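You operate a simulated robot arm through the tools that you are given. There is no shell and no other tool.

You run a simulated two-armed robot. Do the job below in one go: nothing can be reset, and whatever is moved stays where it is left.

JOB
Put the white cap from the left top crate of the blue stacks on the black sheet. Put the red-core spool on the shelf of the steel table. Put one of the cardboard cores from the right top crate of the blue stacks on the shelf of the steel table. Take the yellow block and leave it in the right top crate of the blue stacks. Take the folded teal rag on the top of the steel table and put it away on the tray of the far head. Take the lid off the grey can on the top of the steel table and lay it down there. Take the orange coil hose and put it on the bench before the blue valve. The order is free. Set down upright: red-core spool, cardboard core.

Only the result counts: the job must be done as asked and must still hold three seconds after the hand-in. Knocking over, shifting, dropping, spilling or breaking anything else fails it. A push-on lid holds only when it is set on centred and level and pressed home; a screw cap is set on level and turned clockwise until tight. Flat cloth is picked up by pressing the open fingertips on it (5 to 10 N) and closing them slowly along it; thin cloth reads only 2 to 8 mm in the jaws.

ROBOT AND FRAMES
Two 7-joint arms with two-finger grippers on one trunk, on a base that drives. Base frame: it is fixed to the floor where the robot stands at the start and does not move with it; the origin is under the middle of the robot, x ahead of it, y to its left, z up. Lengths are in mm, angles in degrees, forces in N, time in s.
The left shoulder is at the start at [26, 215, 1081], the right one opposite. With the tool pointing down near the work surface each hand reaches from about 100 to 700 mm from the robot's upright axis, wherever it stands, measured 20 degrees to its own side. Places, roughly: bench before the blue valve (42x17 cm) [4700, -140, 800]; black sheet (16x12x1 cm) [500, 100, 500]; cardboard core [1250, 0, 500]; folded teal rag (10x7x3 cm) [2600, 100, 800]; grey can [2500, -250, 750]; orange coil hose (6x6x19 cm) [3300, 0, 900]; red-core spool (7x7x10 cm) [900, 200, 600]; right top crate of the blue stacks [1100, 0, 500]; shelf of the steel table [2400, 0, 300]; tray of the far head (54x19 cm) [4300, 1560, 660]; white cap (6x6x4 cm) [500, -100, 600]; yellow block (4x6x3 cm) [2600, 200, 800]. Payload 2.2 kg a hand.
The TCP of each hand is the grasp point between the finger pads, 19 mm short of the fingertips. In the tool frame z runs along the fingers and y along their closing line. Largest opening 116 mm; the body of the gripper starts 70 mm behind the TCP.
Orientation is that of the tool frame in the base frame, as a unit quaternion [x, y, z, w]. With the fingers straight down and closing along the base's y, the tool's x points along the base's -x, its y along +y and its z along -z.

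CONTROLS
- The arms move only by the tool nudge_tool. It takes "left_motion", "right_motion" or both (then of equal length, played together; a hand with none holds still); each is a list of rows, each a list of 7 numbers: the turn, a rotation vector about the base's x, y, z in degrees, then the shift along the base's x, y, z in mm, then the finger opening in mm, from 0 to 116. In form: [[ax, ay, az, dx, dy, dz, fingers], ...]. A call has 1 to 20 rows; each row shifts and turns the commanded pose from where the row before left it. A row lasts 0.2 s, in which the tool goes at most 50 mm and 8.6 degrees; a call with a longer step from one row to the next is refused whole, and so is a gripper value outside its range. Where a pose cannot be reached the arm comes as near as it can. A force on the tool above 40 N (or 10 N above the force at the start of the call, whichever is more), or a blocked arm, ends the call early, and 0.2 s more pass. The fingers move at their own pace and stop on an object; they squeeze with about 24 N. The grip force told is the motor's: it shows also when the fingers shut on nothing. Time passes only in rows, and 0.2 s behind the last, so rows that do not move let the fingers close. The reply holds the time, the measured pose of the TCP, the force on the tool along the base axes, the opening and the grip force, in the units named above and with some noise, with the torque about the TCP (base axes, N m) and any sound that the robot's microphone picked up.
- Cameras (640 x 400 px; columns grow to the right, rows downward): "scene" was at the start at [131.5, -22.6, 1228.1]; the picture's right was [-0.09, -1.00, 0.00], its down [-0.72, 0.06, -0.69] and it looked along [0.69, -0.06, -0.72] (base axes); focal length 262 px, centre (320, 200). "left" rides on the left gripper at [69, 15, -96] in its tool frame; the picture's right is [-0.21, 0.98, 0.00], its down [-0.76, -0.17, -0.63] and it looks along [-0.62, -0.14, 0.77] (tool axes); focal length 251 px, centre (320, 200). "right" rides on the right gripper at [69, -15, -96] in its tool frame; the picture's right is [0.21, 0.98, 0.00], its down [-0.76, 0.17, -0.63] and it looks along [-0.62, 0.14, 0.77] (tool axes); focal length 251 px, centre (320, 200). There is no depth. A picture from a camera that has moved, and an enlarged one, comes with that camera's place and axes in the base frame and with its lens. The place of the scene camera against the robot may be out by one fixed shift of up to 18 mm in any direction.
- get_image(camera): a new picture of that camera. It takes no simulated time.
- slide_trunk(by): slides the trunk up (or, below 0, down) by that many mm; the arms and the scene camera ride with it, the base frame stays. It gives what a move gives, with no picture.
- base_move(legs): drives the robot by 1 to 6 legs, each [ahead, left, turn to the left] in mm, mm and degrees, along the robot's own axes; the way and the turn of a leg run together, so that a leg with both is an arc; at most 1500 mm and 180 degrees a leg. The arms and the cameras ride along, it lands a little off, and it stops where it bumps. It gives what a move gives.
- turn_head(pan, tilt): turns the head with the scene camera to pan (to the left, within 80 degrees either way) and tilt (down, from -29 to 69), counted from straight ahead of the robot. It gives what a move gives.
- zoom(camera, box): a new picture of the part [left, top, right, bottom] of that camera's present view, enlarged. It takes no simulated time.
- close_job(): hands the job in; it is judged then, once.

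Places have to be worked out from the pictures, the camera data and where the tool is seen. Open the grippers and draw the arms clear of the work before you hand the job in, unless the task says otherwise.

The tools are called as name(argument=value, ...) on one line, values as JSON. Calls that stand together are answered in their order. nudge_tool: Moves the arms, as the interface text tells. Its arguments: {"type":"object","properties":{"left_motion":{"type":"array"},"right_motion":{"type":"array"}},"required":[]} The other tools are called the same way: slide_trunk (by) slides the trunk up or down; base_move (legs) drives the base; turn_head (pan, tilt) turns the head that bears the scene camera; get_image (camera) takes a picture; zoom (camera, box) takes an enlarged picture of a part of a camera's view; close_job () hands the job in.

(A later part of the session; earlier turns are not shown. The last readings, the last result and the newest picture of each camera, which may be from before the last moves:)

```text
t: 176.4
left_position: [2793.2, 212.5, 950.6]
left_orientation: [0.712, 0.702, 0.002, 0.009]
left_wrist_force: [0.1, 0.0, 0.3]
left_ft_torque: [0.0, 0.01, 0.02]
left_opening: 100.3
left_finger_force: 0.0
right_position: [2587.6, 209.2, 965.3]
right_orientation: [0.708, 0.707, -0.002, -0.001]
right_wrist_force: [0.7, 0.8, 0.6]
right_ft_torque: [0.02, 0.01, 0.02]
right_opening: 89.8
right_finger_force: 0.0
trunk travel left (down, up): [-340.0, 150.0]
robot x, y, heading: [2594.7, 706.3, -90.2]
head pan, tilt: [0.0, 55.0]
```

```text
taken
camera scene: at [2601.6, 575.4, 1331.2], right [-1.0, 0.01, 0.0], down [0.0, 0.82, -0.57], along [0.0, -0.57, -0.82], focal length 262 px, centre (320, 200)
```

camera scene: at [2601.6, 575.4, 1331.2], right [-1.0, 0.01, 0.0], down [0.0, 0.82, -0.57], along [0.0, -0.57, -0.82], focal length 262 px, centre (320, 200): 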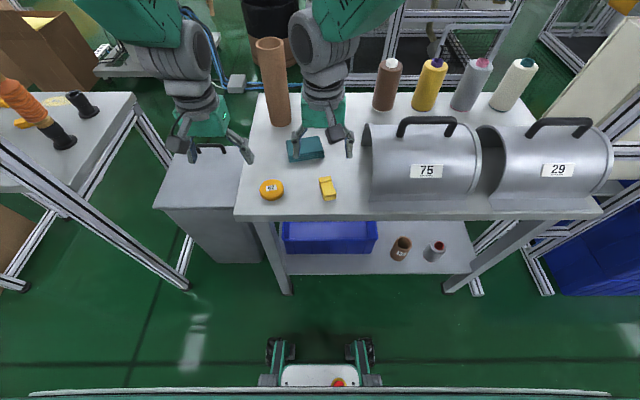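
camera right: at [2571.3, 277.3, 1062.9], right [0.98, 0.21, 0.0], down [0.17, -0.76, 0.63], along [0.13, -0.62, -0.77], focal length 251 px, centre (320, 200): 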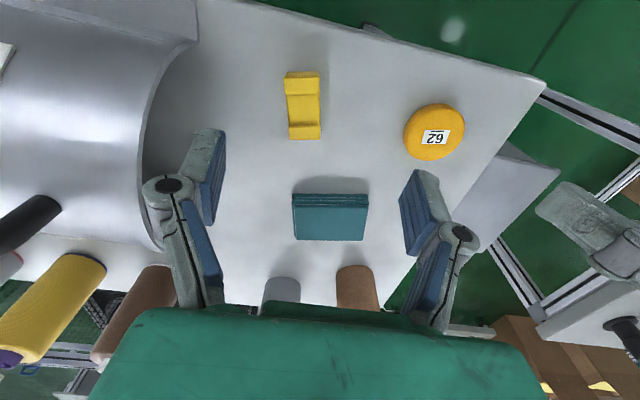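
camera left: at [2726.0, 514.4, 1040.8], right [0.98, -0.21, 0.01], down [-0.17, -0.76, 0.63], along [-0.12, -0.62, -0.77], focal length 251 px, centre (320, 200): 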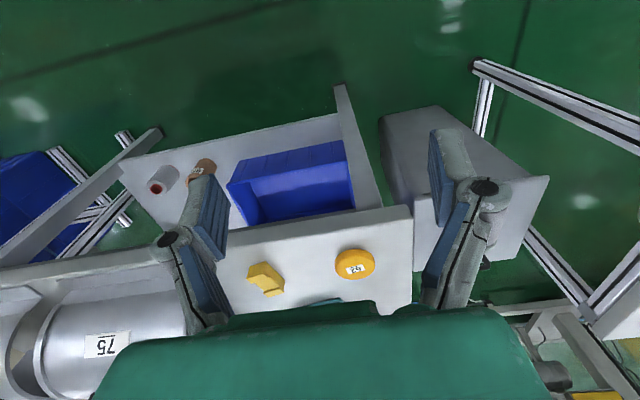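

Block centre ≈(2571,187), turned about 14° with the long side along y; rag ≈(2632,55). I align the right hand and descend to z≈870 for a check.

nudge_tool(right_motion=[[0, 0, 7.2, -8, -11, -30, 80], [0, 0, 7.2, -8, -11, -30, 80], [0, 0, 0, 0, 0, -35, 80], [0, 0, 0, 0, 0, 0, 80], [0, 0, 0, 0, 0, 0, 80]])

get_image(camera="right")

```text
t: 177.6
left_position: [2793.1, 212.1, 950.3]
left_orientation: [0.713, 0.701, 0.0, 0.01]
left_wrist_force: [-0.7, 0.6, -0.2]
left_ft_torque: [0.0, 0.02, -0.02]
left_opening: 100.0
left_finger_force: 0.1
right_position: [2574.7, 189.0, 867.3]
right_orientation: [0.61, 0.793, -0.006, -0.004]
right_wrist_force: [-0.4, 0.1, 1.0]
right_ft_torque: [-0.01, 0.0, 0.0]
right_opening: 80.1
right_finger_force: 0.1
trunk travel left (down, up): [-340.0, 150.0]
robot x, y, heading: [2593.1, 703.5, -90.1]
head pan, tilt: [0.0, 55.0]
```

```text
taken
camera right: at [2542.5, 251.3, 965.3], right [0.89, 0.46, -0.01], down [0.36, -0.69, 0.63], along [0.28, -0.57, -0.77], focal length 251 px, centre (320, 200)
```

right: 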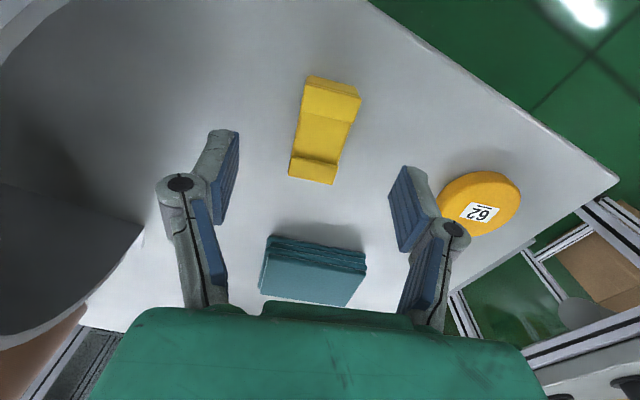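

The hand is aligned over the block. I go down to z≈822 and close.

nudge_tool(right_motion=[[0, 0, 0, 0, 0, -25, 80], [0, 0, 0, 0, 0, -20, 80], [0, 0, 0, 0, 0, 0, 60], [0, 0, 0, 0, 0, 0, 40], [0, 0, 0, 0, 0, 0, 25], [0, 0, 0, 0, 0, 0, 25]])

get_image(camera="right")

```text
t: 179.0
left_position: [2794.3, 213.8, 950.2]
left_orientation: [0.712, 0.702, 0.001, 0.01]
left_wrist_force: [0.5, 0.6, 0.8]
left_ft_torque: [0.04, -0.04, -0.01]
left_opening: 99.8
left_finger_force: 0.1
right_position: [2572.3, 190.0, 823.1]
right_orientation: [0.61, 0.792, -0.005, -0.004]
right_wrist_force: [-0.3, 0.5, 0.7]
right_ft_torque: [-0.04, -0.05, 0.01]
right_opening: 32.5
right_finger_force: 23.9
trunk travel left (down, up): [-340.0, 150.0]
robot x, y, heading: [2591.8, 708.0, -90.2]
head pan, tilt: [0.0, 55.0]
```

```text
taken
camera right: at [2540.6, 251.7, 921.5], right [0.89, 0.46, -0.01], down [0.36, -0.69, 0.63], along [0.28, -0.57, -0.77], focal length 251 px, centre (320, 200)
```

right: 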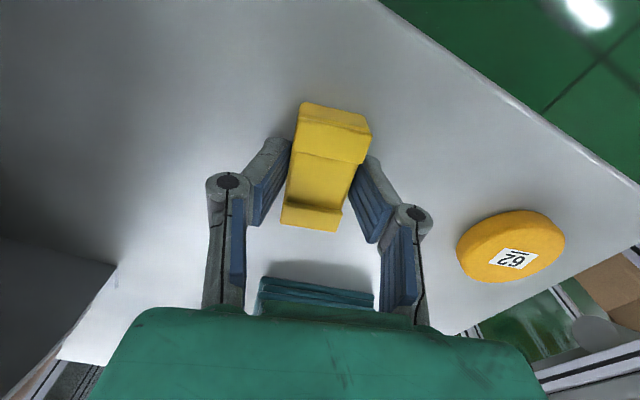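

Gripped (32 mm). I lift it and check.

nudge_tool(right_motion=[[0, 0, 0, 0, 0, 10, 15], [0, 0, 0, 0, 0, 40, 15], [0, 0, 0, 0, 0, 45, 15], [0, 0, 0, 0, 0, 45, 15], [0, 0, 0, 0, 0, 0, 15]])

get_image(camera="right")

```text
t: 180.2
left_position: [2795.3, 213.4, 949.6]
left_orientation: [0.712, 0.702, 0.001, 0.01]
left_wrist_force: [-0.4, -0.1, 0.3]
left_ft_torque: [0.01, 0.02, -0.01]
left_opening: 99.9
left_finger_force: 0.1
right_position: [2567.7, 190.0, 961.0]
right_orientation: [0.613, 0.79, 0.002, -0.004]
right_wrist_force: [0.3, -0.2, -1.1]
right_ft_torque: [0.01, 0.0, -0.03]
right_opening: 32.5
right_finger_force: 23.5
trunk travel left (down, up): [-340.0, 150.0]
robot x, y, heading: [2597.9, 706.7, -90.5]
head pan, tilt: [0.0, 55.0]
```

```text
taken
camera right: at [2535.0, 250.4, 1059.6], right [0.89, 0.45, 0.0], down [0.35, -0.7, 0.63], along [0.28, -0.56, -0.78], focal length 251 px, centre (320, 200)
```

right: 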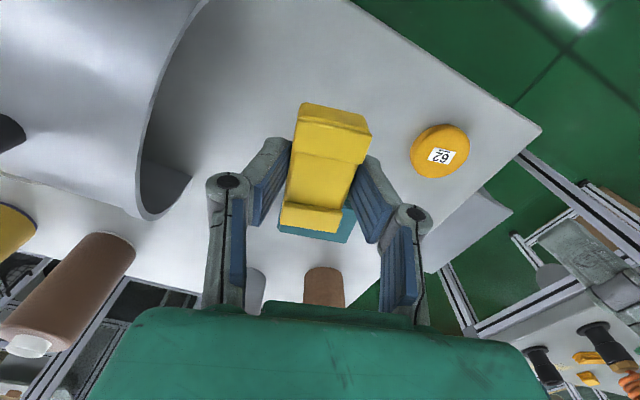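

The block is held. I move the right hand back toward me, then drive 80 mm closer for the rag (centre ≈(2635,39), turned ≈12°).

nudge_tool(right_motion=[[0, 0, 0, 0, 40, 0, 15], [0, 0, 0, 0, 40, 0, 15], [0, 0, 0, -20, 40, 0, 15], [0, 0, 0, -35, 20, 0, 15], [0, 0, 0, -35, 0, 0, 15], [0, 0, 0, 0, 0, 0, 15]])

base_move(legs=[[80, 0, 0]])

nudge_tool(left_motion=[[0, 0, 0, 0, 0, 0, 110], [0, 0, 0, 0, 0, 0, 110], [0, 0, 0, 0, 0, 0, 110], [0, 0, 0, 0, 0, 0, 110], [0, 0, 0, 0, 0, 0, 110]])

get_image(camera="left")

get_image(camera="scene")

```text
t: 180.9
left_position: [2794.1, 217.5, 952.7]
left_orientation: [0.712, 0.702, 0.0, 0.012]
left_wrist_force: [0.1, -0.2, -0.2]
left_ft_torque: [0.01, 0.0, -0.06]
left_opening: 100.0
left_finger_force: 0.0
right_position: [2550.2, 341.8, 896.0]
right_orientation: [0.622, 0.777, 0.082, -0.054]
right_wrist_force: [-0.3, -0.4, -1.1]
right_ft_torque: [-0.05, 0.0, -0.02]
right_opening: 32.5
right_finger_force: 23.7
trunk travel left (down, up): [-340.0, 150.0]
robot x, y, heading: [2594.4, 705.9, -90.5]
head pan, tilt: [0.0, 55.0]
stopped in row 3 (right hand): the arm was blocked; the commanded pose is now the measured one
```

```text
t: 182.0
left_position: [2793.7, 135.4, 952.1]
left_orientation: [0.712, 0.703, 0.0, 0.012]
left_wrist_force: [-0.5, -0.3, 0.3]
left_ft_torque: [0.05, 0.0, 0.0]
left_opening: 99.9
left_finger_force: 0.0
right_position: [2552.1, 259.9, 897.2]
right_orientation: [0.62, 0.778, 0.08, -0.052]
right_wrist_force: [-0.2, -0.4, -0.7]
right_ft_torque: [-0.02, -0.01, -0.02]
right_opening: 32.7
right_finger_force: 23.7
trunk travel left (down, up): [-340.0, 150.0]
robot x, y, heading: [2593.9, 627.8, -90.4]
head pan, tilt: [0.0, 55.0]
```

```text
t: 183.2
left_position: [2794.1, 139.0, 953.3]
left_orientation: [0.712, 0.702, 0.0, 0.012]
left_wrist_force: [0.2, -0.6, -0.8]
left_ft_torque: [-0.01, -0.03, 0.01]
left_opening: 110.1
left_finger_force: 0.0
right_position: [2552.6, 261.2, 899.6]
right_orientation: [0.623, 0.777, 0.081, -0.049]
right_wrist_force: [-0.1, 0.4, -0.6]
right_ft_torque: [0.0, 0.01, 0.02]
right_opening: 32.6
right_finger_force: 24.2
trunk travel left (down, up): [-340.0, 150.0]
robot x, y, heading: [2597.6, 630.4, -90.2]
head pan, tilt: [0.0, 55.0]
```

```text
taken
camera left: at [2807.7, 208.5, 1047.8], right [0.97, -0.23, 0.02], down [-0.19, -0.74, 0.64], along [-0.13, -0.63, -0.77], focal length 251 px, centre (320, 200)
```

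left: 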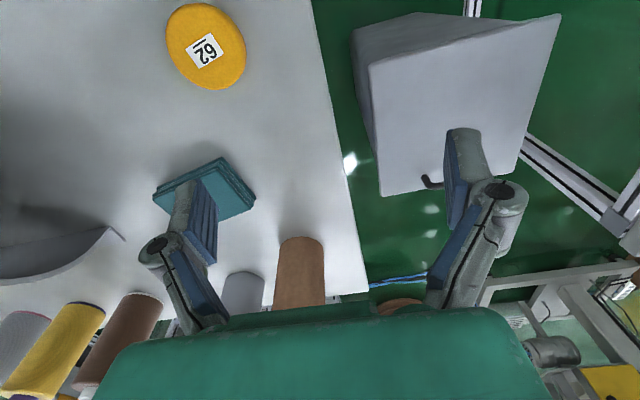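

```text
taken
camera scene: at [2601.0, 495.6, 1331.1], right [-1.0, 0.0, 0.0], down [0.0, 0.82, -0.57], along [0.0, -0.57, -0.82], focal length 262 px, centre (320, 200)
```

scene: 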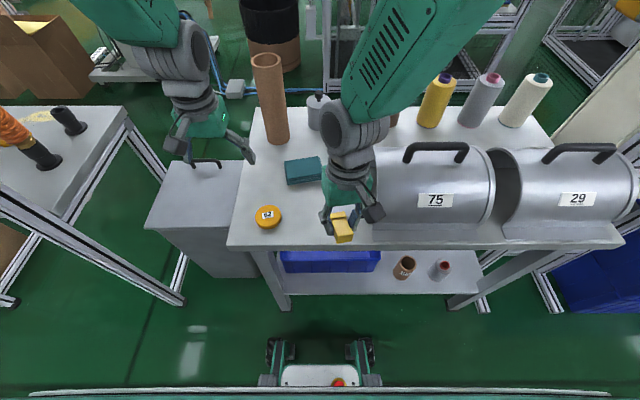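

The right arm is folded near its limit, so I leave it there but shift it 60 mm right and up. Then I bring the left hand over the rag, turning it −78° to close across the rag's short side.

nudge_tool(right_motion=[[0, 0, 0, -15, 0, 10, 15], [0, 0, 0, -15, 0, 10, 15], [0, 0, 0, -15, 0, 10, 15], [0, 0, 0, -15, 0, 10, 15], [0, 0, 0, 0, 0, 0, 15]])

nudge_tool(left_motion=[[0, 0, -7.8, -16, -10, 0, 110], [0, 0, -7.8, -16, -10, 0, 110], [0, 0, -7.8, -16, -10, 0, 110], [0, 0, -7.8, -16, -10, 0, 110], [0, 0, -7.8, -16, -10, 0, 110], [0, 0, -7.8, -16, -10, 0, 110], [0, 0, -7.8, -16, -10, 0, 110], [0, 0, -7.8, -16, -10, 0, 110], [0, 0, -7.8, -16, -10, 0, 110], [0, 0, -7.8, -15, -10, 0, 110], [0, 0, 0, 0, 0, 0, 110]])

get_image(camera="left")

get_image(camera="scene")

```text
t: 184.4
left_position: [2792.1, 138.3, 953.0]
left_orientation: [0.712, 0.702, -0.001, 0.012]
left_wrist_force: [0.1, -0.8, 0.1]
left_ft_torque: [0.0, 0.01, -0.03]
left_opening: 109.8
left_finger_force: 0.1
right_position: [2491.0, 263.5, 939.5]
right_orientation: [0.62, 0.779, 0.08, -0.051]
right_wrist_force: [0.6, -0.5, -1.4]
right_ft_torque: [0.01, -0.01, 0.04]
right_opening: 32.4
right_finger_force: 23.7
trunk travel left (down, up): [-340.0, 150.0]
robot x, y, heading: [2595.6, 629.0, -90.3]
head pan, tilt: [0.0, 55.0]
```

```text
t: 186.8
left_position: [2634.7, 37.6, 952.0]
left_orientation: [0.995, 0.096, -0.008, 0.009]
left_wrist_force: [0.3, -0.3, -0.1]
left_ft_torque: [-0.03, 0.03, 0.0]
left_opening: 109.9
left_finger_force: 0.1
right_position: [2491.6, 263.3, 938.6]
right_orientation: [0.62, 0.778, 0.08, -0.051]
right_wrist_force: [0.0, -0.4, -1.3]
right_ft_torque: [0.0, 0.0, -0.01]
right_opening: 32.5
right_finger_force: 24.2
trunk travel left (down, up): [-340.0, 150.0]
robot x, y, heading: [2596.0, 626.8, -90.3]
head pan, tilt: [0.0, 55.0]
```

```text
taken
camera left: at [2706.0, 38.4, 1047.1], right [-0.02, -1.0, 0.02], down [-0.76, 0.03, 0.64], along [-0.64, 0.0, -0.76], focal length 251 px, centre (320, 200)
```

left: 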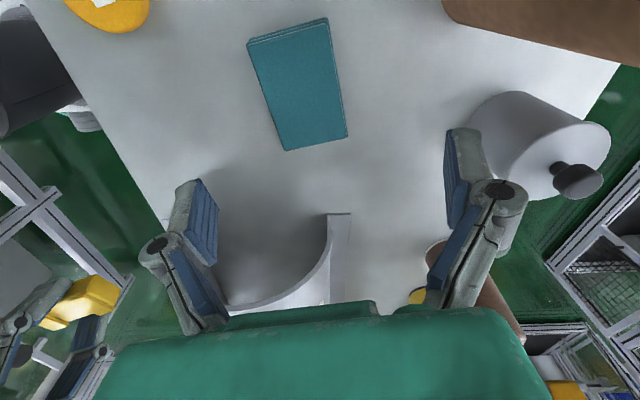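

```text
taken
camera scene: at [2599.5, 495.7, 1331.2], right [-1.0, 0.0, 0.0], down [0.0, 0.82, -0.57], along [0.0, -0.57, -0.82], focal length 262 px, centre (320, 200)
```

scene: 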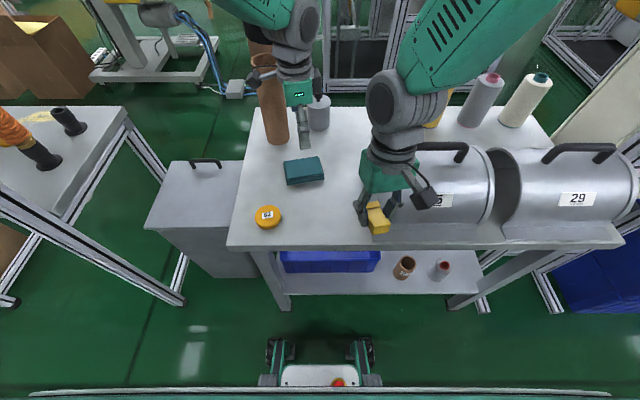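

The rag is seen centred near (2631,50) and the closing line is well across it. I shift and descend to z≈870 for a closer look.

nudge_tool(left_motion=[[0, 0, 0, -3, 11, -30, 112], [0, 0, 0, 0, 0, -30, 112], [0, 0, 0, 0, 0, -25, 112], [0, 0, 0, 0, 0, 0, 112]])

get_image(camera="left")

```text
t: 187.8
left_position: [2633.1, 49.8, 868.5]
left_orientation: [0.995, 0.098, -0.009, 0.009]
left_wrist_force: [0.3, 0.3, 0.2]
left_ft_torque: [-0.04, 0.02, -0.02]
left_opening: 112.0
left_finger_force: 0.1
right_position: [2491.6, 263.7, 938.9]
right_orientation: [0.621, 0.779, 0.08, -0.049]
right_wrist_force: [-0.1, -0.6, -1.1]
right_ft_torque: [0.02, -0.01, -0.01]
right_opening: 32.7
right_finger_force: 23.8
trunk travel left (down, up): [-340.0, 150.0]
robot x, y, heading: [2594.1, 628.6, -90.2]
head pan, tilt: [0.0, 55.0]
```

```text
taken
camera left: at [2704.3, 49.2, 962.7], right [-0.02, -1.0, 0.02], down [-0.76, 0.03, 0.64], along [-0.64, 0.0, -0.76], focal length 251 px, centre (320, 200)
```

left: 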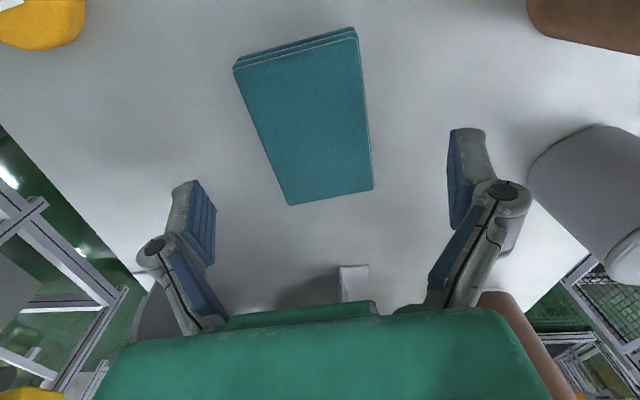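

Triangulation gives the rag top at z≈825, centre (2635,50), about 61×91 mm; table ≈795. I descend to z≈819 and close slowly across it.

nudge_tool(left_motion=[[0, 0, 0, 2, 0, -25, 112], [0, 0, 0, 0, 0, -20, 112], [0, 0, 0, 0, 0, -4, 112], [0, 0, 0, 0, 0, 0, 95], [0, 0, 0, 0, 0, 0, 85], [0, 0, 0, 0, 0, 0, 75], [0, 0, 0, 0, 0, 0, 68], [0, 0, 0, 0, 0, 0, 62], [0, 0, 0, 0, 0, 0, 56], [0, 0, 0, 0, 0, 0, 50], [0, 0, 0, 0, 0, 0, 45], [0, 0, 0, 0, 0, 0, 45]])

get_image(camera="left")

```text
t: 190.4
left_position: [2633.1, 49.2, 820.3]
left_orientation: [0.995, 0.098, -0.008, 0.009]
left_wrist_force: [-1.2, -0.3, 1.3]
left_ft_torque: [0.04, 0.01, 0.0]
left_opening: 66.2
left_finger_force: 24.4
right_position: [2491.4, 263.9, 938.3]
right_orientation: [0.621, 0.778, 0.08, -0.05]
right_wrist_force: [0.8, 0.4, -1.3]
right_ft_torque: [0.02, -0.02, 0.03]
right_opening: 32.5
right_finger_force: 23.8
trunk travel left (down, up): [-340.0, 150.0]
robot x, y, heading: [2595.7, 625.2, -90.1]
head pan, tilt: [0.0, 55.0]
```

```text
taken
camera left: at [2704.9, 49.3, 914.6], right [-0.02, -1.0, 0.02], down [-0.76, 0.03, 0.64], along [-0.64, 0.0, -0.76], focal length 251 px, centre (320, 200)
```

left: 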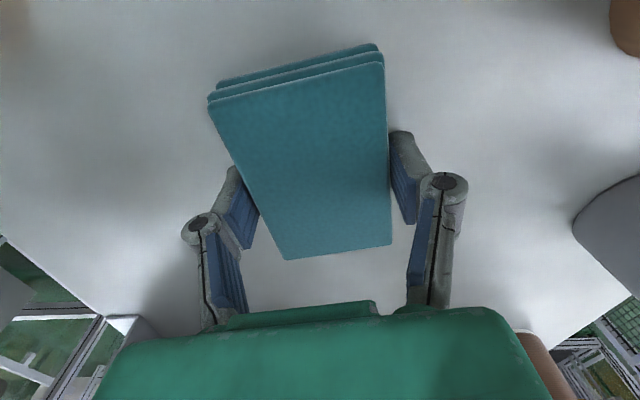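

The rag holds at 66 mm like a firm bundle. I lift it and check.

nudge_tool(left_motion=[[0, 0, 0, 0, 0, 8, 40], [0, 0, 0, 0, 0, 20, 40], [0, 0, 0, 0, 0, 40, 40], [0, 0, 0, 0, 0, 40, 40], [0, 0, 0, 0, 0, 0, 40]])

get_image(camera="left")

```text
t: 191.6
left_position: [2633.2, 47.7, 929.1]
left_orientation: [0.995, 0.098, -0.01, 0.009]
left_wrist_force: [-0.9, -0.5, -0.9]
left_ft_torque: [0.0, -0.02, -0.02]
left_opening: 66.1
left_finger_force: 24.2
right_position: [2492.2, 263.8, 937.9]
right_orientation: [0.621, 0.778, 0.08, -0.051]
right_wrist_force: [-0.3, -0.3, -2.2]
right_ft_torque: [0.0, 0.01, -0.01]
right_opening: 32.6
right_finger_force: 24.4
trunk travel left (down, up): [-340.0, 150.0]
robot x, y, heading: [2593.9, 627.2, -90.5]
head pan, tilt: [0.0, 55.0]
```

```text
taken
camera left: at [2704.3, 47.4, 1024.0], right [-0.02, -1.0, 0.02], down [-0.76, 0.03, 0.64], along [-0.64, 0.0, -0.76], focal length 251 px, centre (320, 200)
```

left: 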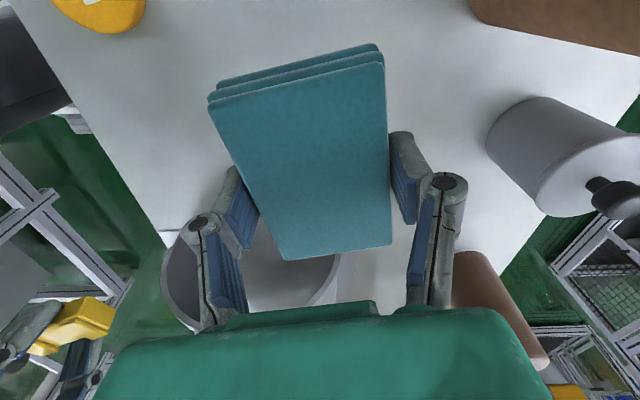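

Rag held. I back away from the table, lower the trunk a bit for steadier driving, and move the left hand to its own side.

base_move(legs=[[-320, 0, 0]])

slide_trunk(by=-100)

nudge_tool(left_motion=[[0, 0, 0, 30, 10, 0, 40], [0, 0, 0, 30, 10, 0, 40], [0, 0, 0, 30, 10, 0, 40], [0, 0, 0, 30, 10, 0, 40], [0, 0, 0, 30, 10, 0, 40], [0, 0, 0, 0, 0, 0, 40]])

```text
t: 193.7
left_position: [2634.8, 365.1, 930.5]
left_orientation: [0.995, 0.098, -0.008, 0.008]
left_wrist_force: [0.5, 0.1, -0.5]
left_ft_torque: [-0.01, 0.0, 0.01]
left_opening: 66.0
left_finger_force: 24.0
right_position: [2493.5, 582.2, 938.9]
right_orientation: [0.62, 0.779, 0.08, -0.049]
right_wrist_force: [-0.2, 0.5, -1.5]
right_ft_torque: [-0.03, 0.01, 0.06]
right_opening: 32.8
right_finger_force: 24.3
trunk travel left (down, up): [-340.0, 150.0]
robot x, y, heading: [2595.1, 944.8, -90.3]
head pan, tilt: [0.0, 55.0]
```

```text
t: 195.1
left_position: [2634.3, 368.5, 831.2]
left_orientation: [0.995, 0.097, -0.009, 0.011]
left_wrist_force: [0.7, 0.5, -0.3]
left_ft_torque: [0.02, 0.02, 0.02]
left_opening: 66.0
left_finger_force: 24.1
right_position: [2492.8, 585.8, 840.3]
right_orientation: [0.621, 0.778, 0.079, -0.049]
right_wrist_force: [0.1, -0.5, -2.1]
right_ft_torque: [0.0, 0.0, 0.01]
right_opening: 32.7
right_finger_force: 24.0
trunk travel left (down, up): [-240.0, 250.0]
robot x, y, heading: [2597.9, 944.9, -90.3]
head pan, tilt: [0.0, 55.0]
```

```text
t: 196.5
left_position: [2787.2, 420.6, 832.9]
left_orientation: [0.995, 0.097, -0.01, 0.011]
left_wrist_force: [-0.2, 0.1, -1.7]
left_ft_torque: [0.0, -0.02, 0.04]
left_opening: 66.0
left_finger_force: 24.7
right_position: [2494.9, 585.2, 840.6]
right_orientation: [0.621, 0.779, 0.079, -0.049]
right_wrist_force: [0.5, 0.2, -1.6]
right_ft_torque: [0.03, 0.01, -0.04]
right_opening: 32.5
right_finger_force: 24.0
trunk travel left (down, up): [-240.0, 250.0]
robot x, y, heading: [2595.0, 943.5, -90.4]
head pan, tilt: [0.0, 55.0]
```

I straighten the right hand and extend it to a normal carrying pose.

nudge_tool(right_motion=[[0, 0, 0, -10, -40, 0, 15], [-3.47, 0.81, -4.28, -20, -35, 0, 15], [-3.47, 0.81, -4.28, -20, -30, 0, 15], [-3.47, 0.81, -4.28, -20, -20, 0, 15], [0, 0, 0, 0, 0, 0, 15]])

base_move(legs=[[0, -1475, 0.4]])

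nudge_tool(right_motion=[[0, 0, 0, 0, 0, 0, 15], [0, 0, 0, 0, 0, 0, 15], [0, 0, 0, 0, 0, 0, 15], [0, 0, 0, 0, 0, 0, 15], [0, 0, 0, 0, 0, 0, 15], [0, 0, 0, 0, 0, 0, 15], [0, 0, 0, 0, 0, 0, 15], [0, 0, 0, 0, 0, 0, 15], [0, 0, 0, 0, 0, 0, 15], [0, 0, 0, 0, 0, 0, 15]])

get_image(camera="scene")

```text
t: 197.7
left_position: [2785.0, 420.6, 833.4]
left_orientation: [0.995, 0.098, -0.01, 0.011]
left_wrist_force: [0.8, -0.4, 0.2]
left_ft_torque: [0.01, -0.03, -0.02]
left_opening: 66.1
left_finger_force: 24.0
right_position: [2423.3, 460.5, 839.7]
right_orientation: [0.707, 0.708, -0.001, 0.0]
right_wrist_force: [-0.6, -0.2, -1.2]
right_ft_torque: [-0.01, -0.03, 0.01]
right_opening: 32.7
right_finger_force: 23.7
trunk travel left (down, up): [-240.0, 250.0]
robot x, y, heading: [2593.4, 947.3, -90.1]
head pan, tilt: [0.0, 55.0]
```

```text
t: 204.9
left_position: [1314.9, 435.0, 832.8]
left_orientation: [0.996, 0.09, -0.011, 0.01]
left_wrist_force: [0.3, 0.5, -0.8]
left_ft_torque: [-0.01, 0.02, -0.01]
left_opening: 66.0
left_finger_force: 23.7
right_position: [953.8, 479.9, 840.3]
right_orientation: [0.713, 0.701, -0.002, 0.0]
right_wrist_force: [0.2, 0.1, -1.8]
right_ft_torque: [0.0, 0.01, -0.01]
right_opening: 32.7
right_finger_force: 24.1
trunk travel left (down, up): [-240.0, 250.0]
robot x, y, heading: [1131.7, 963.5, -91.2]
head pan, tilt: [0.0, 55.0]
```

```text
t: 207.1
left_position: [1312.1, 437.3, 833.7]
left_orientation: [0.996, 0.09, -0.01, 0.012]
left_wrist_force: [1.8, -0.1, -0.3]
left_ft_torque: [0.0, 0.02, 0.0]
left_opening: 65.8
left_finger_force: 23.8
right_position: [953.0, 482.9, 841.3]
right_orientation: [0.713, 0.702, -0.002, 0.001]
right_wrist_force: [0.3, 0.8, -2.0]
right_ft_torque: [-0.01, -0.04, -0.01]
right_opening: 32.8
right_finger_force: 24.1
trunk travel left (down, up): [-240.0, 250.0]
robot x, y, heading: [1131.0, 963.7, -91.1]
head pan, tilt: [0.0, 55.0]
```

```text
taken
camera scene: at [1135.7, 831.6, 1231.1], right [-1.0, 0.02, 0.0], down [0.02, 0.82, -0.57], along [-0.01, -0.57, -0.82], focal length 262 px, centre (320, 200)
```

scene: 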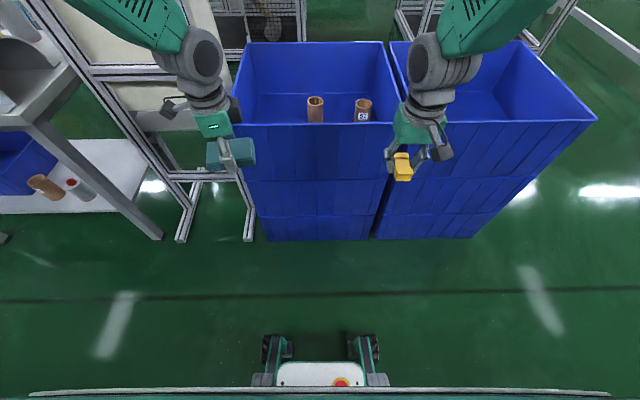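

I drive up to the crate with a small heading correction.

base_move(legs=[[310, 0, 1.1]])

nudge_tool(right_motion=[[0, 0, 0, 22, -18, 0, 15], [0, 0, 0, 22, -18, 0, 15], [0, 0, 0, 22, -18, 0, 15], [0, 0, 0, 20, -18, 0, 15], [0, 0, 0, 0, 0, 0, 15], [0, 0, 0, 0, 0, 0, 15]])

get_image(camera="right")

get_image(camera="scene")

```text
t: 209.2
left_position: [1322.5, 129.1, 833.1]
left_orientation: [0.995, 0.101, -0.009, 0.012]
left_wrist_force: [0.0, -0.2, -2.2]
left_ft_torque: [0.0, 0.03, 0.0]
left_opening: 66.2
left_finger_force: 23.9
right_position: [961.3, 167.0, 840.8]
right_orientation: [0.704, 0.71, -0.001, 0.0]
right_wrist_force: [0.8, -0.6, -1.6]
right_ft_torque: [0.01, -0.02, 0.03]
right_opening: 32.4
right_finger_force: 24.0
trunk travel left (down, up): [-240.0, 250.0]
robot x, y, heading: [1127.6, 649.3, -89.5]
head pan, tilt: [0.0, 55.0]
```

```text
t: 210.6
left_position: [1322.7, 132.4, 836.2]
left_orientation: [0.995, 0.101, -0.009, 0.014]
left_wrist_force: [-0.1, 0.2, -0.4]
left_ft_torque: [-0.01, 0.0, 0.0]
left_opening: 66.1
left_finger_force: 24.0
right_position: [1048.2, 97.6, 842.3]
right_orientation: [0.704, 0.71, -0.003, 0.001]
right_wrist_force: [-0.5, -0.9, -1.8]
right_ft_torque: [-0.05, 0.0, -0.02]
right_opening: 32.7
right_finger_force: 23.9
trunk travel left (down, up): [-240.0, 250.0]
robot x, y, heading: [1130.5, 647.7, -89.7]
head pan, tilt: [0.0, 55.0]
```

```text
taken
camera right: at [1031.3, 166.3, 939.3], right [0.97, 0.22, 0.0], down [0.17, -0.75, 0.64], along [0.14, -0.62, -0.77], focal length 251 px, centre (320, 200)
```

right: 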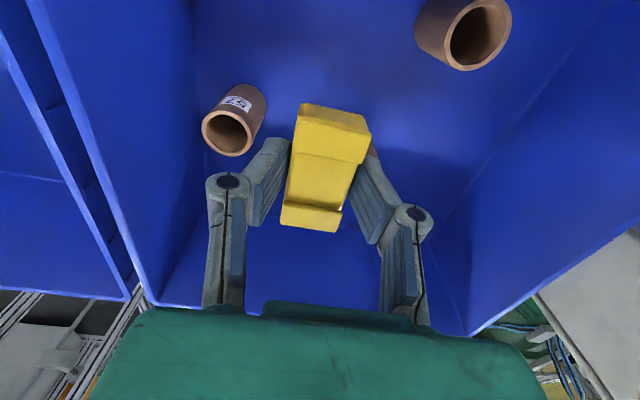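

```text
taken
camera scene: at [1136.2, 518.8, 1231.1], right [-1.0, 0.0, 0.0], down [0.0, 0.82, -0.57], along [0.0, -0.57, -0.82], focal length 262 px, centre (320, 200)
```

scene: 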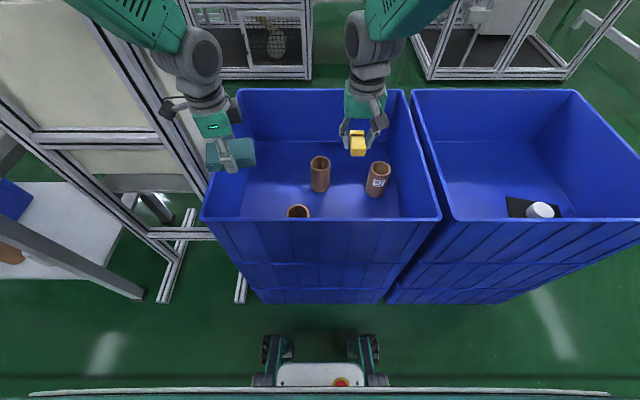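

The spot below the block is free. I lower it into the crate.

nudge_tool(right_motion=[[0, 0, 0, 0, 2, -40, 15], [0, 0, 0, 0, 0, -40, 15], [0, 0, 0, 0, 0, -40, 15], [0, 0, 0, 0, 0, -40, 15], [0, 0, 0, 0, 0, -40, 15], [0, 0, 0, 0, 0, -40, 15], [0, 0, 0, 0, 0, -20, 15], [0, 0, 0, 0, 0, 0, 15]])

get_image(camera="right")

```text
t: 212.4
left_position: [1322.6, 132.8, 836.3]
left_orientation: [0.995, 0.102, -0.011, 0.013]
left_wrist_force: [-0.3, -0.2, -0.2]
left_ft_torque: [0.01, -0.01, 0.0]
left_opening: 66.0
left_finger_force: 23.9
right_position: [1047.8, 103.4, 582.1]
right_orientation: [0.704, 0.71, -0.004, 0.003]
right_wrist_force: [-0.6, 0.9, -1.6]
right_ft_torque: [0.0, 0.02, 0.01]
right_opening: 32.7
right_finger_force: 24.0
trunk travel left (down, up): [-240.0, 250.0]
robot x, y, heading: [1130.4, 651.2, -89.6]
head pan, tilt: [0.0, 55.0]
```

```text
taken
camera right: at [1031.0, 170.0, 679.5], right [0.97, 0.22, 0.0], down [0.17, -0.75, 0.64], along [0.14, -0.62, -0.77], focal length 251 px, centre (320, 200)
```

right: 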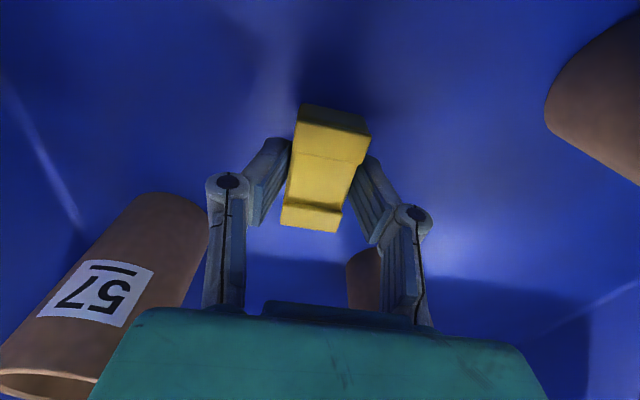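

Close to the floor now; I lower in small steps watching the force.

nudge_tool(right_motion=[[0, 0, 0, 0, 0, -6, 15], [0, 0, 0, 0, 0, -5, 15], [0, 0, 0, 0, 0, 0, 15]])

nudge_tool(right_motion=[[0, 0, 0, 0, 0, -4, 15], [0, 0, 0, 0, 0, 0, 15]])

nudge_tool(right_motion=[[0, 0, 0, 0, 0, -3, 15], [0, 0, 0, 0, 0, 0, 15]])

```text
t: 213.2
left_position: [1323.4, 133.0, 835.1]
left_orientation: [0.995, 0.101, -0.01, 0.013]
left_wrist_force: [0.4, -0.7, -1.1]
left_ft_torque: [-0.04, 0.01, -0.02]
left_opening: 66.3
left_finger_force: 24.2
right_position: [1047.5, 100.4, 571.3]
right_orientation: [0.704, 0.71, -0.003, 0.001]
right_wrist_force: [0.8, -0.6, -1.5]
right_ft_torque: [0.02, 0.02, -0.01]
right_opening: 32.9
right_finger_force: 23.7
trunk travel left (down, up): [-240.0, 250.0]
robot x, y, heading: [1124.7, 654.8, -89.6]
head pan, tilt: [0.0, 55.0]
```

```text
t: 213.8
left_position: [1322.1, 133.4, 835.9]
left_orientation: [0.995, 0.101, -0.01, 0.013]
left_wrist_force: [-0.6, -0.4, -0.2]
left_ft_torque: [0.01, 0.02, -0.02]
left_opening: 66.2
left_finger_force: 24.0
right_position: [1048.3, 101.0, 567.6]
right_orientation: [0.704, 0.71, -0.002, 0.002]
right_wrist_force: [0.4, -0.2, -1.8]
right_ft_torque: [-0.01, -0.01, 0.01]
right_opening: 32.4
right_finger_force: 24.0
trunk travel left (down, up): [-240.0, 250.0]
robot x, y, heading: [1127.7, 651.8, -89.8]
head pan, tilt: [0.0, 55.0]
```

```text
t: 214.4
left_position: [1322.5, 133.4, 836.0]
left_orientation: [0.995, 0.102, -0.01, 0.014]
left_wrist_force: [-0.3, -0.6, -0.9]
left_ft_torque: [0.02, -0.03, 0.0]
left_opening: 66.0
left_finger_force: 24.0
right_position: [1047.6, 100.3, 565.5]
right_orientation: [0.704, 0.71, -0.003, 0.002]
right_wrist_force: [1.0, 0.6, -1.6]
right_ft_torque: [0.02, 0.01, 0.0]
right_opening: 32.6
right_finger_force: 24.2
trunk travel left (down, up): [-240.0, 250.0]
robot x, y, heading: [1128.4, 656.3, -89.6]
head pan, tilt: [0.0, 55.0]
```

nudge_tool(right_motion=[[0, 0, 0, 0, 0, -3, 15], [0, 0, 0, 0, 0, 0, 15]])

nudge_tool(right_motion=[[0, 0, 0, 0, 0, -3, 15], [0, 0, 0, 0, 0, 0, 15]])

nudge_tool(right_motion=[[0, 0, 0, 0, 0, -2, 15], [0, 0, 0, 0, 0, 0, 15]])

```text
t: 215.0
left_position: [1322.2, 132.1, 835.3]
left_orientation: [0.995, 0.101, -0.011, 0.013]
left_wrist_force: [-0.3, -0.2, -1.4]
left_ft_torque: [-0.01, 0.01, 0.03]
left_opening: 66.1
left_finger_force: 23.6
right_position: [1046.4, 99.4, 560.2]
right_orientation: [0.703, 0.711, -0.003, 0.001]
right_wrist_force: [0.0, 0.4, -1.8]
right_ft_torque: [0.01, 0.01, 0.01]
right_opening: 32.5
right_finger_force: 24.0
trunk travel left (down, up): [-240.0, 250.0]
robot x, y, heading: [1126.6, 650.6, -90.0]
head pan, tilt: [0.0, 55.0]
```

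```text
t: 215.6
left_position: [1323.7, 132.6, 836.8]
left_orientation: [0.995, 0.102, -0.01, 0.014]
left_wrist_force: [0.0, -0.8, -0.8]
left_ft_torque: [0.02, -0.03, 0.03]
left_opening: 66.2
left_finger_force: 24.2
right_position: [1047.8, 100.6, 559.8]
right_orientation: [0.704, 0.71, -0.004, 0.003]
right_wrist_force: [-0.2, 2.2, 12.1]
right_ft_torque: [0.45, 0.08, -0.01]
right_opening: 32.5
right_finger_force: 23.7
trunk travel left (down, up): [-240.0, 250.0]
robot x, y, heading: [1127.4, 651.9, -89.9]
head pan, tilt: [0.0, 55.0]
```

```text
t: 216.2
left_position: [1323.0, 134.4, 835.8]
left_orientation: [0.995, 0.101, -0.009, 0.015]
left_wrist_force: [0.3, -0.2, -0.5]
left_ft_torque: [0.02, -0.03, 0.0]
left_opening: 66.0
left_finger_force: 24.2
right_position: [1047.8, 99.2, 558.9]
right_orientation: [0.704, 0.71, -0.003, 0.003]
right_wrist_force: [1.6, 1.1, 18.6]
right_ft_torque: [-0.01, -0.02, -0.03]
right_opening: 33.1
right_finger_force: 24.4
trunk travel left (down, up): [-240.0, 250.0]
robot x, y, heading: [1129.5, 652.3, -89.7]
head pan, tilt: [0.0, 55.0]
```

The block rests on the crate floor. I relieve, open gradually, and rise out of the crate.

nudge_tool(right_motion=[[0, 0, 0, 0, 0, 1.5, 15], [0, 0, 0, 0, 0, 0, 40], [0, 0, 0, 0, 0, 0, 60], [0, 0, 0, 0, 0, 0, 75], [0, 0, 0, 0, 0, 15, 75], [0, 0, 0, 0, 0, 40, 75], [0, 0, 0, 0, 0, 45, 75], [0, 0, 0, 0, 0, 45, 75], [0, 0, 0, 0, 0, 45, 75], [0, 0, 0, 0, 0, 45, 75], [0, 0, 0, 0, 0, 45, 75], [0, 0, 0, 0, 0, 0, 75]])

get_image(camera="right")

get_image(camera="scene")

```text
t: 218.8
left_position: [1322.3, 131.5, 835.7]
left_orientation: [0.995, 0.101, -0.011, 0.014]
left_wrist_force: [-0.8, 0.5, -0.3]
left_ft_torque: [0.01, 0.01, -0.05]
left_opening: 66.0
left_finger_force: 24.1
right_position: [1050.7, 96.2, 837.8]
right_orientation: [0.704, 0.71, -0.002, 0.001]
right_wrist_force: [0.4, -0.4, -0.5]
right_ft_torque: [-0.01, 0.0, -0.01]
right_opening: 74.8
right_finger_force: 0.0
trunk travel left (down, up): [-240.0, 250.0]
robot x, y, heading: [1129.4, 650.3, -89.9]
head pan, tilt: [0.0, 55.0]
```

```text
taken
camera right: at [1033.3, 164.4, 935.7], right [0.97, 0.22, 0.0], down [0.17, -0.75, 0.64], along [0.14, -0.62, -0.77], focal length 251 px, centre (320, 200)
```

right: 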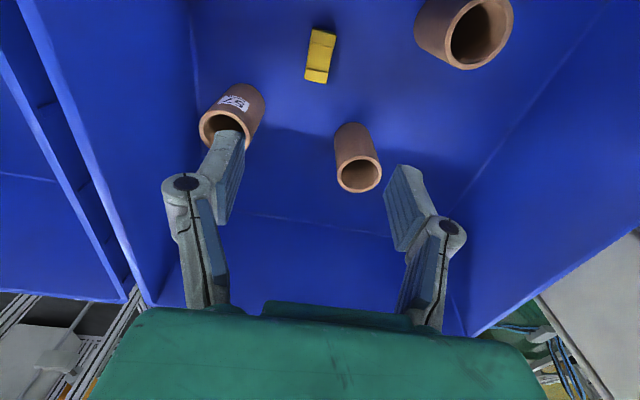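

```text
taken
camera scene: at [1136.6, 518.7, 1231.0], right [-1.0, 0.0, 0.0], down [0.0, 0.82, -0.57], along [0.0, -0.57, -0.82], focal length 262 px, centre (320, 200)
```

scene: 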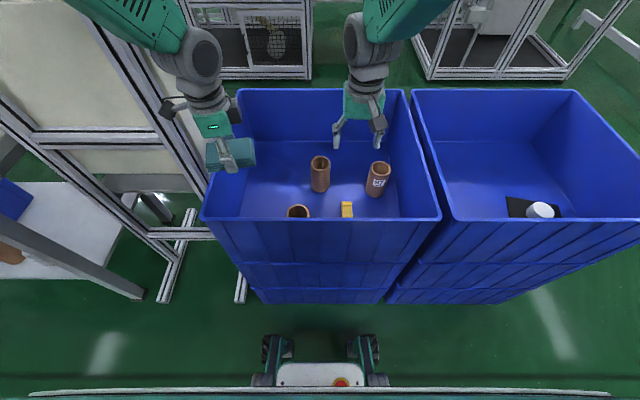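

The yellow block rests in the crate. Next the can's lid: I'll reach it from this side of the table with a tilted right hand. I back off and return to the table's far end.

base_move(legs=[[-300, 0, 0], [0, 1000, 0], [0, 650, 0]])

turn_head(pan=20, tilt=45)

nudge_tool(right_motion=[[0, 0, 0, 0, 0, 0, 75], [0, 0, 0, 0, 0, 0, 75], [0, 0, 0, 0, 0, 0, 75], [0, 0, 0, 0, 0, 0, 75], [0, 0, 0, 0, 0, 0, 75], [0, 0, 0, 0, 0, 0, 75], [0, 0, 0, 0, 0, 0, 75], [0, 0, 0, 0, 0, 0, 75]])

get_image(camera="scene")

```text
t: 228.8
left_position: [2957.5, 445.6, 837.5]
left_orientation: [0.994, 0.105, -0.005, 0.014]
left_wrist_force: [0.0, -0.1, -1.2]
left_ft_torque: [0.03, -0.02, -0.01]
left_opening: 66.3
left_finger_force: 24.1
right_position: [2685.3, 407.8, 836.5]
right_orientation: [0.702, 0.712, 0.001, 0.005]
right_wrist_force: [-0.6, 0.2, 0.3]
right_ft_torque: [0.02, -0.04, 0.0]
right_opening: 74.9
right_finger_force: 0.1
trunk travel left (down, up): [-240.0, 250.0]
robot x, y, heading: [2767.1, 964.4, -89.2]
head pan, tilt: [0.0, 55.0]
```

```text
t: 229.7
left_position: [2958.9, 448.7, 839.8]
left_orientation: [0.994, 0.103, -0.007, 0.016]
left_wrist_force: [0.0, 1.5, -0.9]
left_ft_torque: [-0.01, -0.03, -0.01]
left_opening: 66.1
left_finger_force: 24.3
right_position: [2686.7, 410.4, 839.8]
right_orientation: [0.703, 0.712, -0.003, 0.005]
right_wrist_force: [-0.5, -0.4, 0.3]
right_ft_torque: [0.01, -0.05, 0.05]
right_opening: 75.0
right_finger_force: 0.0
trunk travel left (down, up): [-240.0, 250.0]
robot x, y, heading: [2768.0, 964.0, -89.5]
head pan, tilt: [20.0, 45.0]
```

```text
t: 231.5
left_position: [2963.9, 449.1, 837.6]
left_orientation: [0.994, 0.105, -0.008, 0.016]
left_wrist_force: [0.6, -0.1, 0.5]
left_ft_torque: [0.01, 0.0, -0.01]
left_opening: 66.1
left_finger_force: 23.6
right_position: [2691.9, 411.6, 840.5]
right_orientation: [0.702, 0.712, -0.004, 0.004]
right_wrist_force: [-0.5, -0.9, 1.1]
right_ft_torque: [0.0, 0.04, 0.01]
right_opening: 74.7
right_finger_force: 0.0
trunk travel left (down, up): [-240.0, 250.0]
robot x, y, heading: [2764.0, 964.4, -89.5]
head pan, tilt: [20.0, 45.0]
```

```text
taken
camera scene: at [2804.6, 827.6, 1244.5], right [-0.94, -0.35, 0.0], down [-0.25, 0.67, -0.7], along [0.25, -0.66, -0.71], focal length 262 px, centre (320, 200)
```

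scene: 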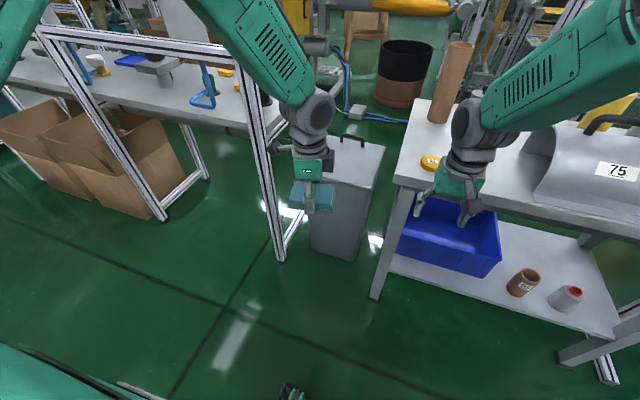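

The way is clear: a free-standing grey bin beside the table, the hose bench's post near (3300,150). I raise the trunk by 100 mm and tilt the right hand 30°.

slide_trunk(by=110)

nudge_tool(right_motion=[[-7.5, 0, 0, -10, 0, 5, 75], [-7.5, 0, 0, -10, 0, 5, 75], [-7.5, 0, 0, -10, 0, 5, 75], [-7.5, 0, 0, -10, 0, 5, 75], [0, 0, 0, -10, 0, 0, 75], [0, 0, 0, 0, 0, 0, 75], [0, 0, 0, 0, 0, 0, 75]])

get_image(camera="right")

```text
t: 232.9
left_position: [2965.1, 448.3, 947.3]
left_orientation: [0.994, 0.104, -0.008, 0.015]
left_wrist_force: [0.3, -0.6, -0.2]
left_ft_torque: [0.0, -0.02, -0.01]
left_opening: 66.2
left_finger_force: 23.7
right_position: [2693.2, 410.4, 950.5]
right_orientation: [0.701, 0.713, -0.004, 0.004]
right_wrist_force: [0.5, 0.2, -0.5]
right_ft_torque: [-0.01, -0.05, 0.0]
right_opening: 75.0
right_finger_force: 0.1
trunk travel left (down, up): [-350.0, 140.0]
robot x, y, heading: [2769.1, 961.6, -89.5]
head pan, tilt: [20.0, 45.0]
```

```text
t: 234.7
left_position: [2964.2, 452.5, 951.3]
left_orientation: [0.994, 0.105, -0.009, 0.017]
left_wrist_force: [-0.3, -0.9, -0.9]
left_ft_torque: [0.01, -0.01, 0.0]
left_opening: 65.8
left_finger_force: 23.7
right_position: [2633.6, 422.3, 944.1]
right_orientation: [0.702, 0.679, -0.139, 0.161]
right_wrist_force: [-0.1, -0.5, 0.6]
right_ft_torque: [0.02, 0.0, 0.0]
right_opening: 74.9
right_finger_force: 0.2
right hand out of reach, approached as far as the arm can: row 4
trunk travel left (down, up): [-350.0, 140.0]
robot x, y, heading: [2767.3, 960.3, -89.3]
head pan, tilt: [20.0, 45.0]
stopped in row 7 (right hand): the arm was blocked; the commanded pose is now the measured one
```

```text
taken
camera right: at [2617.5, 525.2, 1003.7], right [0.98, 0.17, -0.05], down [0.12, -0.43, 0.9], along [0.13, -0.89, -0.44], focal length 251 px, centre (320, 200)
```

right: 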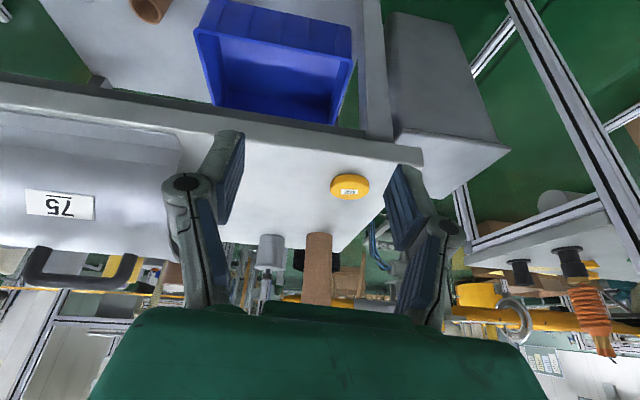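

The tilt is limited when the arm is folded, so I extend the hand forward first and then complete the tilt.

nudge_tool(right_motion=[[0, 0, 0, -5, -30, 0, 75], [0, 0, 0, -5, -30, 0, 75], [0, 0, 0, -5, -30, 0, 75], [-3, 0, 0, -5, -15, 0, 75], [-3, 0, 0, 0, 0, 0, 75], [0, 0, 0, 0, 0, 0, 75]])

get_image(camera="right")

```text
t: 236.1
left_position: [2964.3, 451.4, 949.3]
left_orientation: [0.994, 0.106, -0.008, 0.018]
left_wrist_force: [0.1, 0.3, 0.0]
left_ft_torque: [-0.01, -0.01, 0.02]
left_opening: 66.2
left_finger_force: 24.2
right_position: [2617.6, 317.1, 945.8]
right_orientation: [0.688, 0.675, -0.179, 0.2]
right_wrist_force: [-0.7, 0.0, -0.6]
right_ft_torque: [0.03, 0.0, 0.02]
right_opening: 75.0
right_finger_force: 0.0
trunk travel left (down, up): [-350.0, 140.0]
robot x, y, heading: [2768.9, 963.3, -89.2]
head pan, tilt: [20.0, 45.0]
```

```text
taken
camera right: at [2600.2, 424.6, 994.1], right [0.98, 0.17, -0.08], down [0.13, -0.32, 0.94], along [0.14, -0.93, -0.34], focal length 251 px, centre (320, 200)
```

right: 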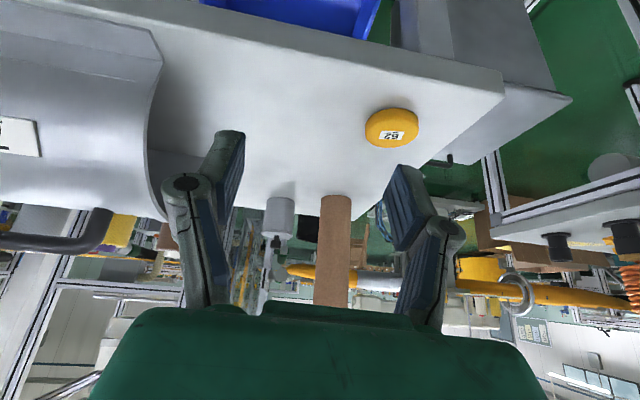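

Now 31° tilt. I level the closing line, shift 18 mm away from the tall tube, then drive ahead 340 mm.

nudge_tool(right_motion=[[0, 1.9, 0, -9, 0, 5, 75], [0, 0, 0, -9, 0, 5, 75], [0, 0, 0, 0, 0, 0, 75]])

base_move(legs=[[340, 0, -0.6]])

nudge_tool(right_motion=[[0, 0, 0, 0, 0, 0, 75], [0, 0, 0, 0, 0, 0, 75], [0, 0, 0, 0, 0, 0, 75], [0, 0, 0, 0, 0, 0, 75], [0, 0, 0, 0, 0, 0, 75], [0, 0, 0, 0, 0, 0, 75]])

get_image(camera="right")

get_image(camera="scene")

```text
t: 236.9
left_position: [2964.1, 452.5, 951.1]
left_orientation: [0.994, 0.105, -0.009, 0.016]
left_wrist_force: [-0.2, 0.3, -0.4]
left_ft_torque: [0.0, 0.0, -0.01]
left_opening: 66.0
left_finger_force: 24.2
right_position: [2598.1, 317.1, 956.1]
right_orientation: [0.686, 0.677, -0.19, 0.189]
right_wrist_force: [-0.3, -0.1, 0.2]
right_ft_torque: [-0.02, 0.03, 0.0]
right_opening: 74.9
right_finger_force: 0.1
trunk travel left (down, up): [-350.0, 140.0]
robot x, y, heading: [2765.3, 963.9, -89.3]
head pan, tilt: [20.0, 45.0]
```

```text
t: 239.2
left_position: [2965.1, 105.0, 951.1]
left_orientation: [0.995, 0.102, -0.008, 0.018]
left_wrist_force: [-0.5, -0.6, -0.8]
left_ft_torque: [0.0, -0.03, 0.0]
left_opening: 66.3
left_finger_force: 23.5
right_position: [2599.4, -27.8, 955.6]
right_orientation: [0.687, 0.676, -0.19, 0.187]
right_wrist_force: [-0.5, -0.7, 0.0]
right_ft_torque: [0.02, -0.01, -0.01]
right_opening: 75.1
right_finger_force: 0.1
trunk travel left (down, up): [-350.0, 140.0]
robot x, y, heading: [2776.5, 615.8, -89.6]
head pan, tilt: [20.0, 45.0]
```

```text
t: 240.6
left_position: [2965.5, 107.6, 952.5]
left_orientation: [0.995, 0.102, -0.01, 0.019]
left_wrist_force: [0.2, -0.8, -0.8]
left_ft_torque: [0.02, -0.01, -0.02]
left_opening: 66.1
left_finger_force: 23.9
right_position: [2598.7, -25.9, 958.9]
right_orientation: [0.686, 0.676, -0.191, 0.19]
right_wrist_force: [-0.3, -0.3, -0.1]
right_ft_torque: [0.0, 0.04, 0.0]
right_opening: 74.9
right_finger_force: 0.1
trunk travel left (down, up): [-350.0, 140.0]
robot x, y, heading: [2768.7, 615.8, -89.7]
head pan, tilt: [20.0, 45.0]
```

```text
taken
camera right: at [2584.3, 82.6, 1006.5], right [0.98, 0.17, -0.11], down [0.16, -0.32, 0.93], along [0.12, -0.93, -0.34], focal length 251 px, centre (320, 200)
```

right: 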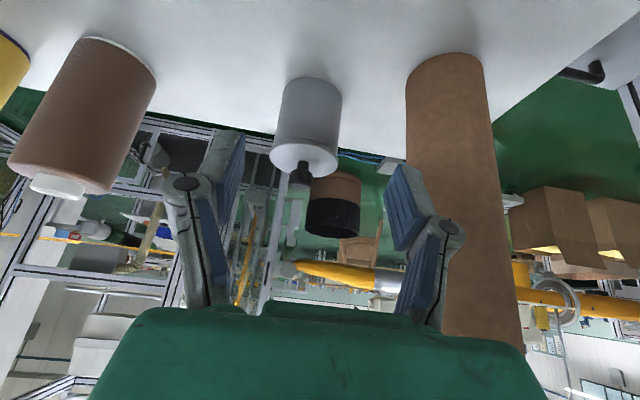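

```text
taken
camera scene: at [2807.7, 480.5, 1354.5], right [-0.94, -0.35, 0.0], down [-0.25, 0.67, -0.7], along [0.25, -0.66, -0.71], focal length 262 px, centre (320, 200)
```

scene: 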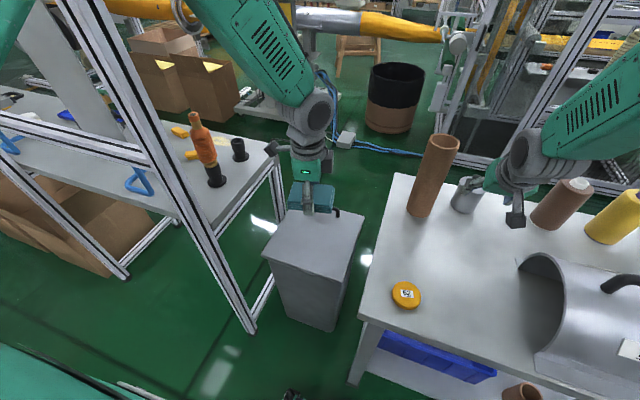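

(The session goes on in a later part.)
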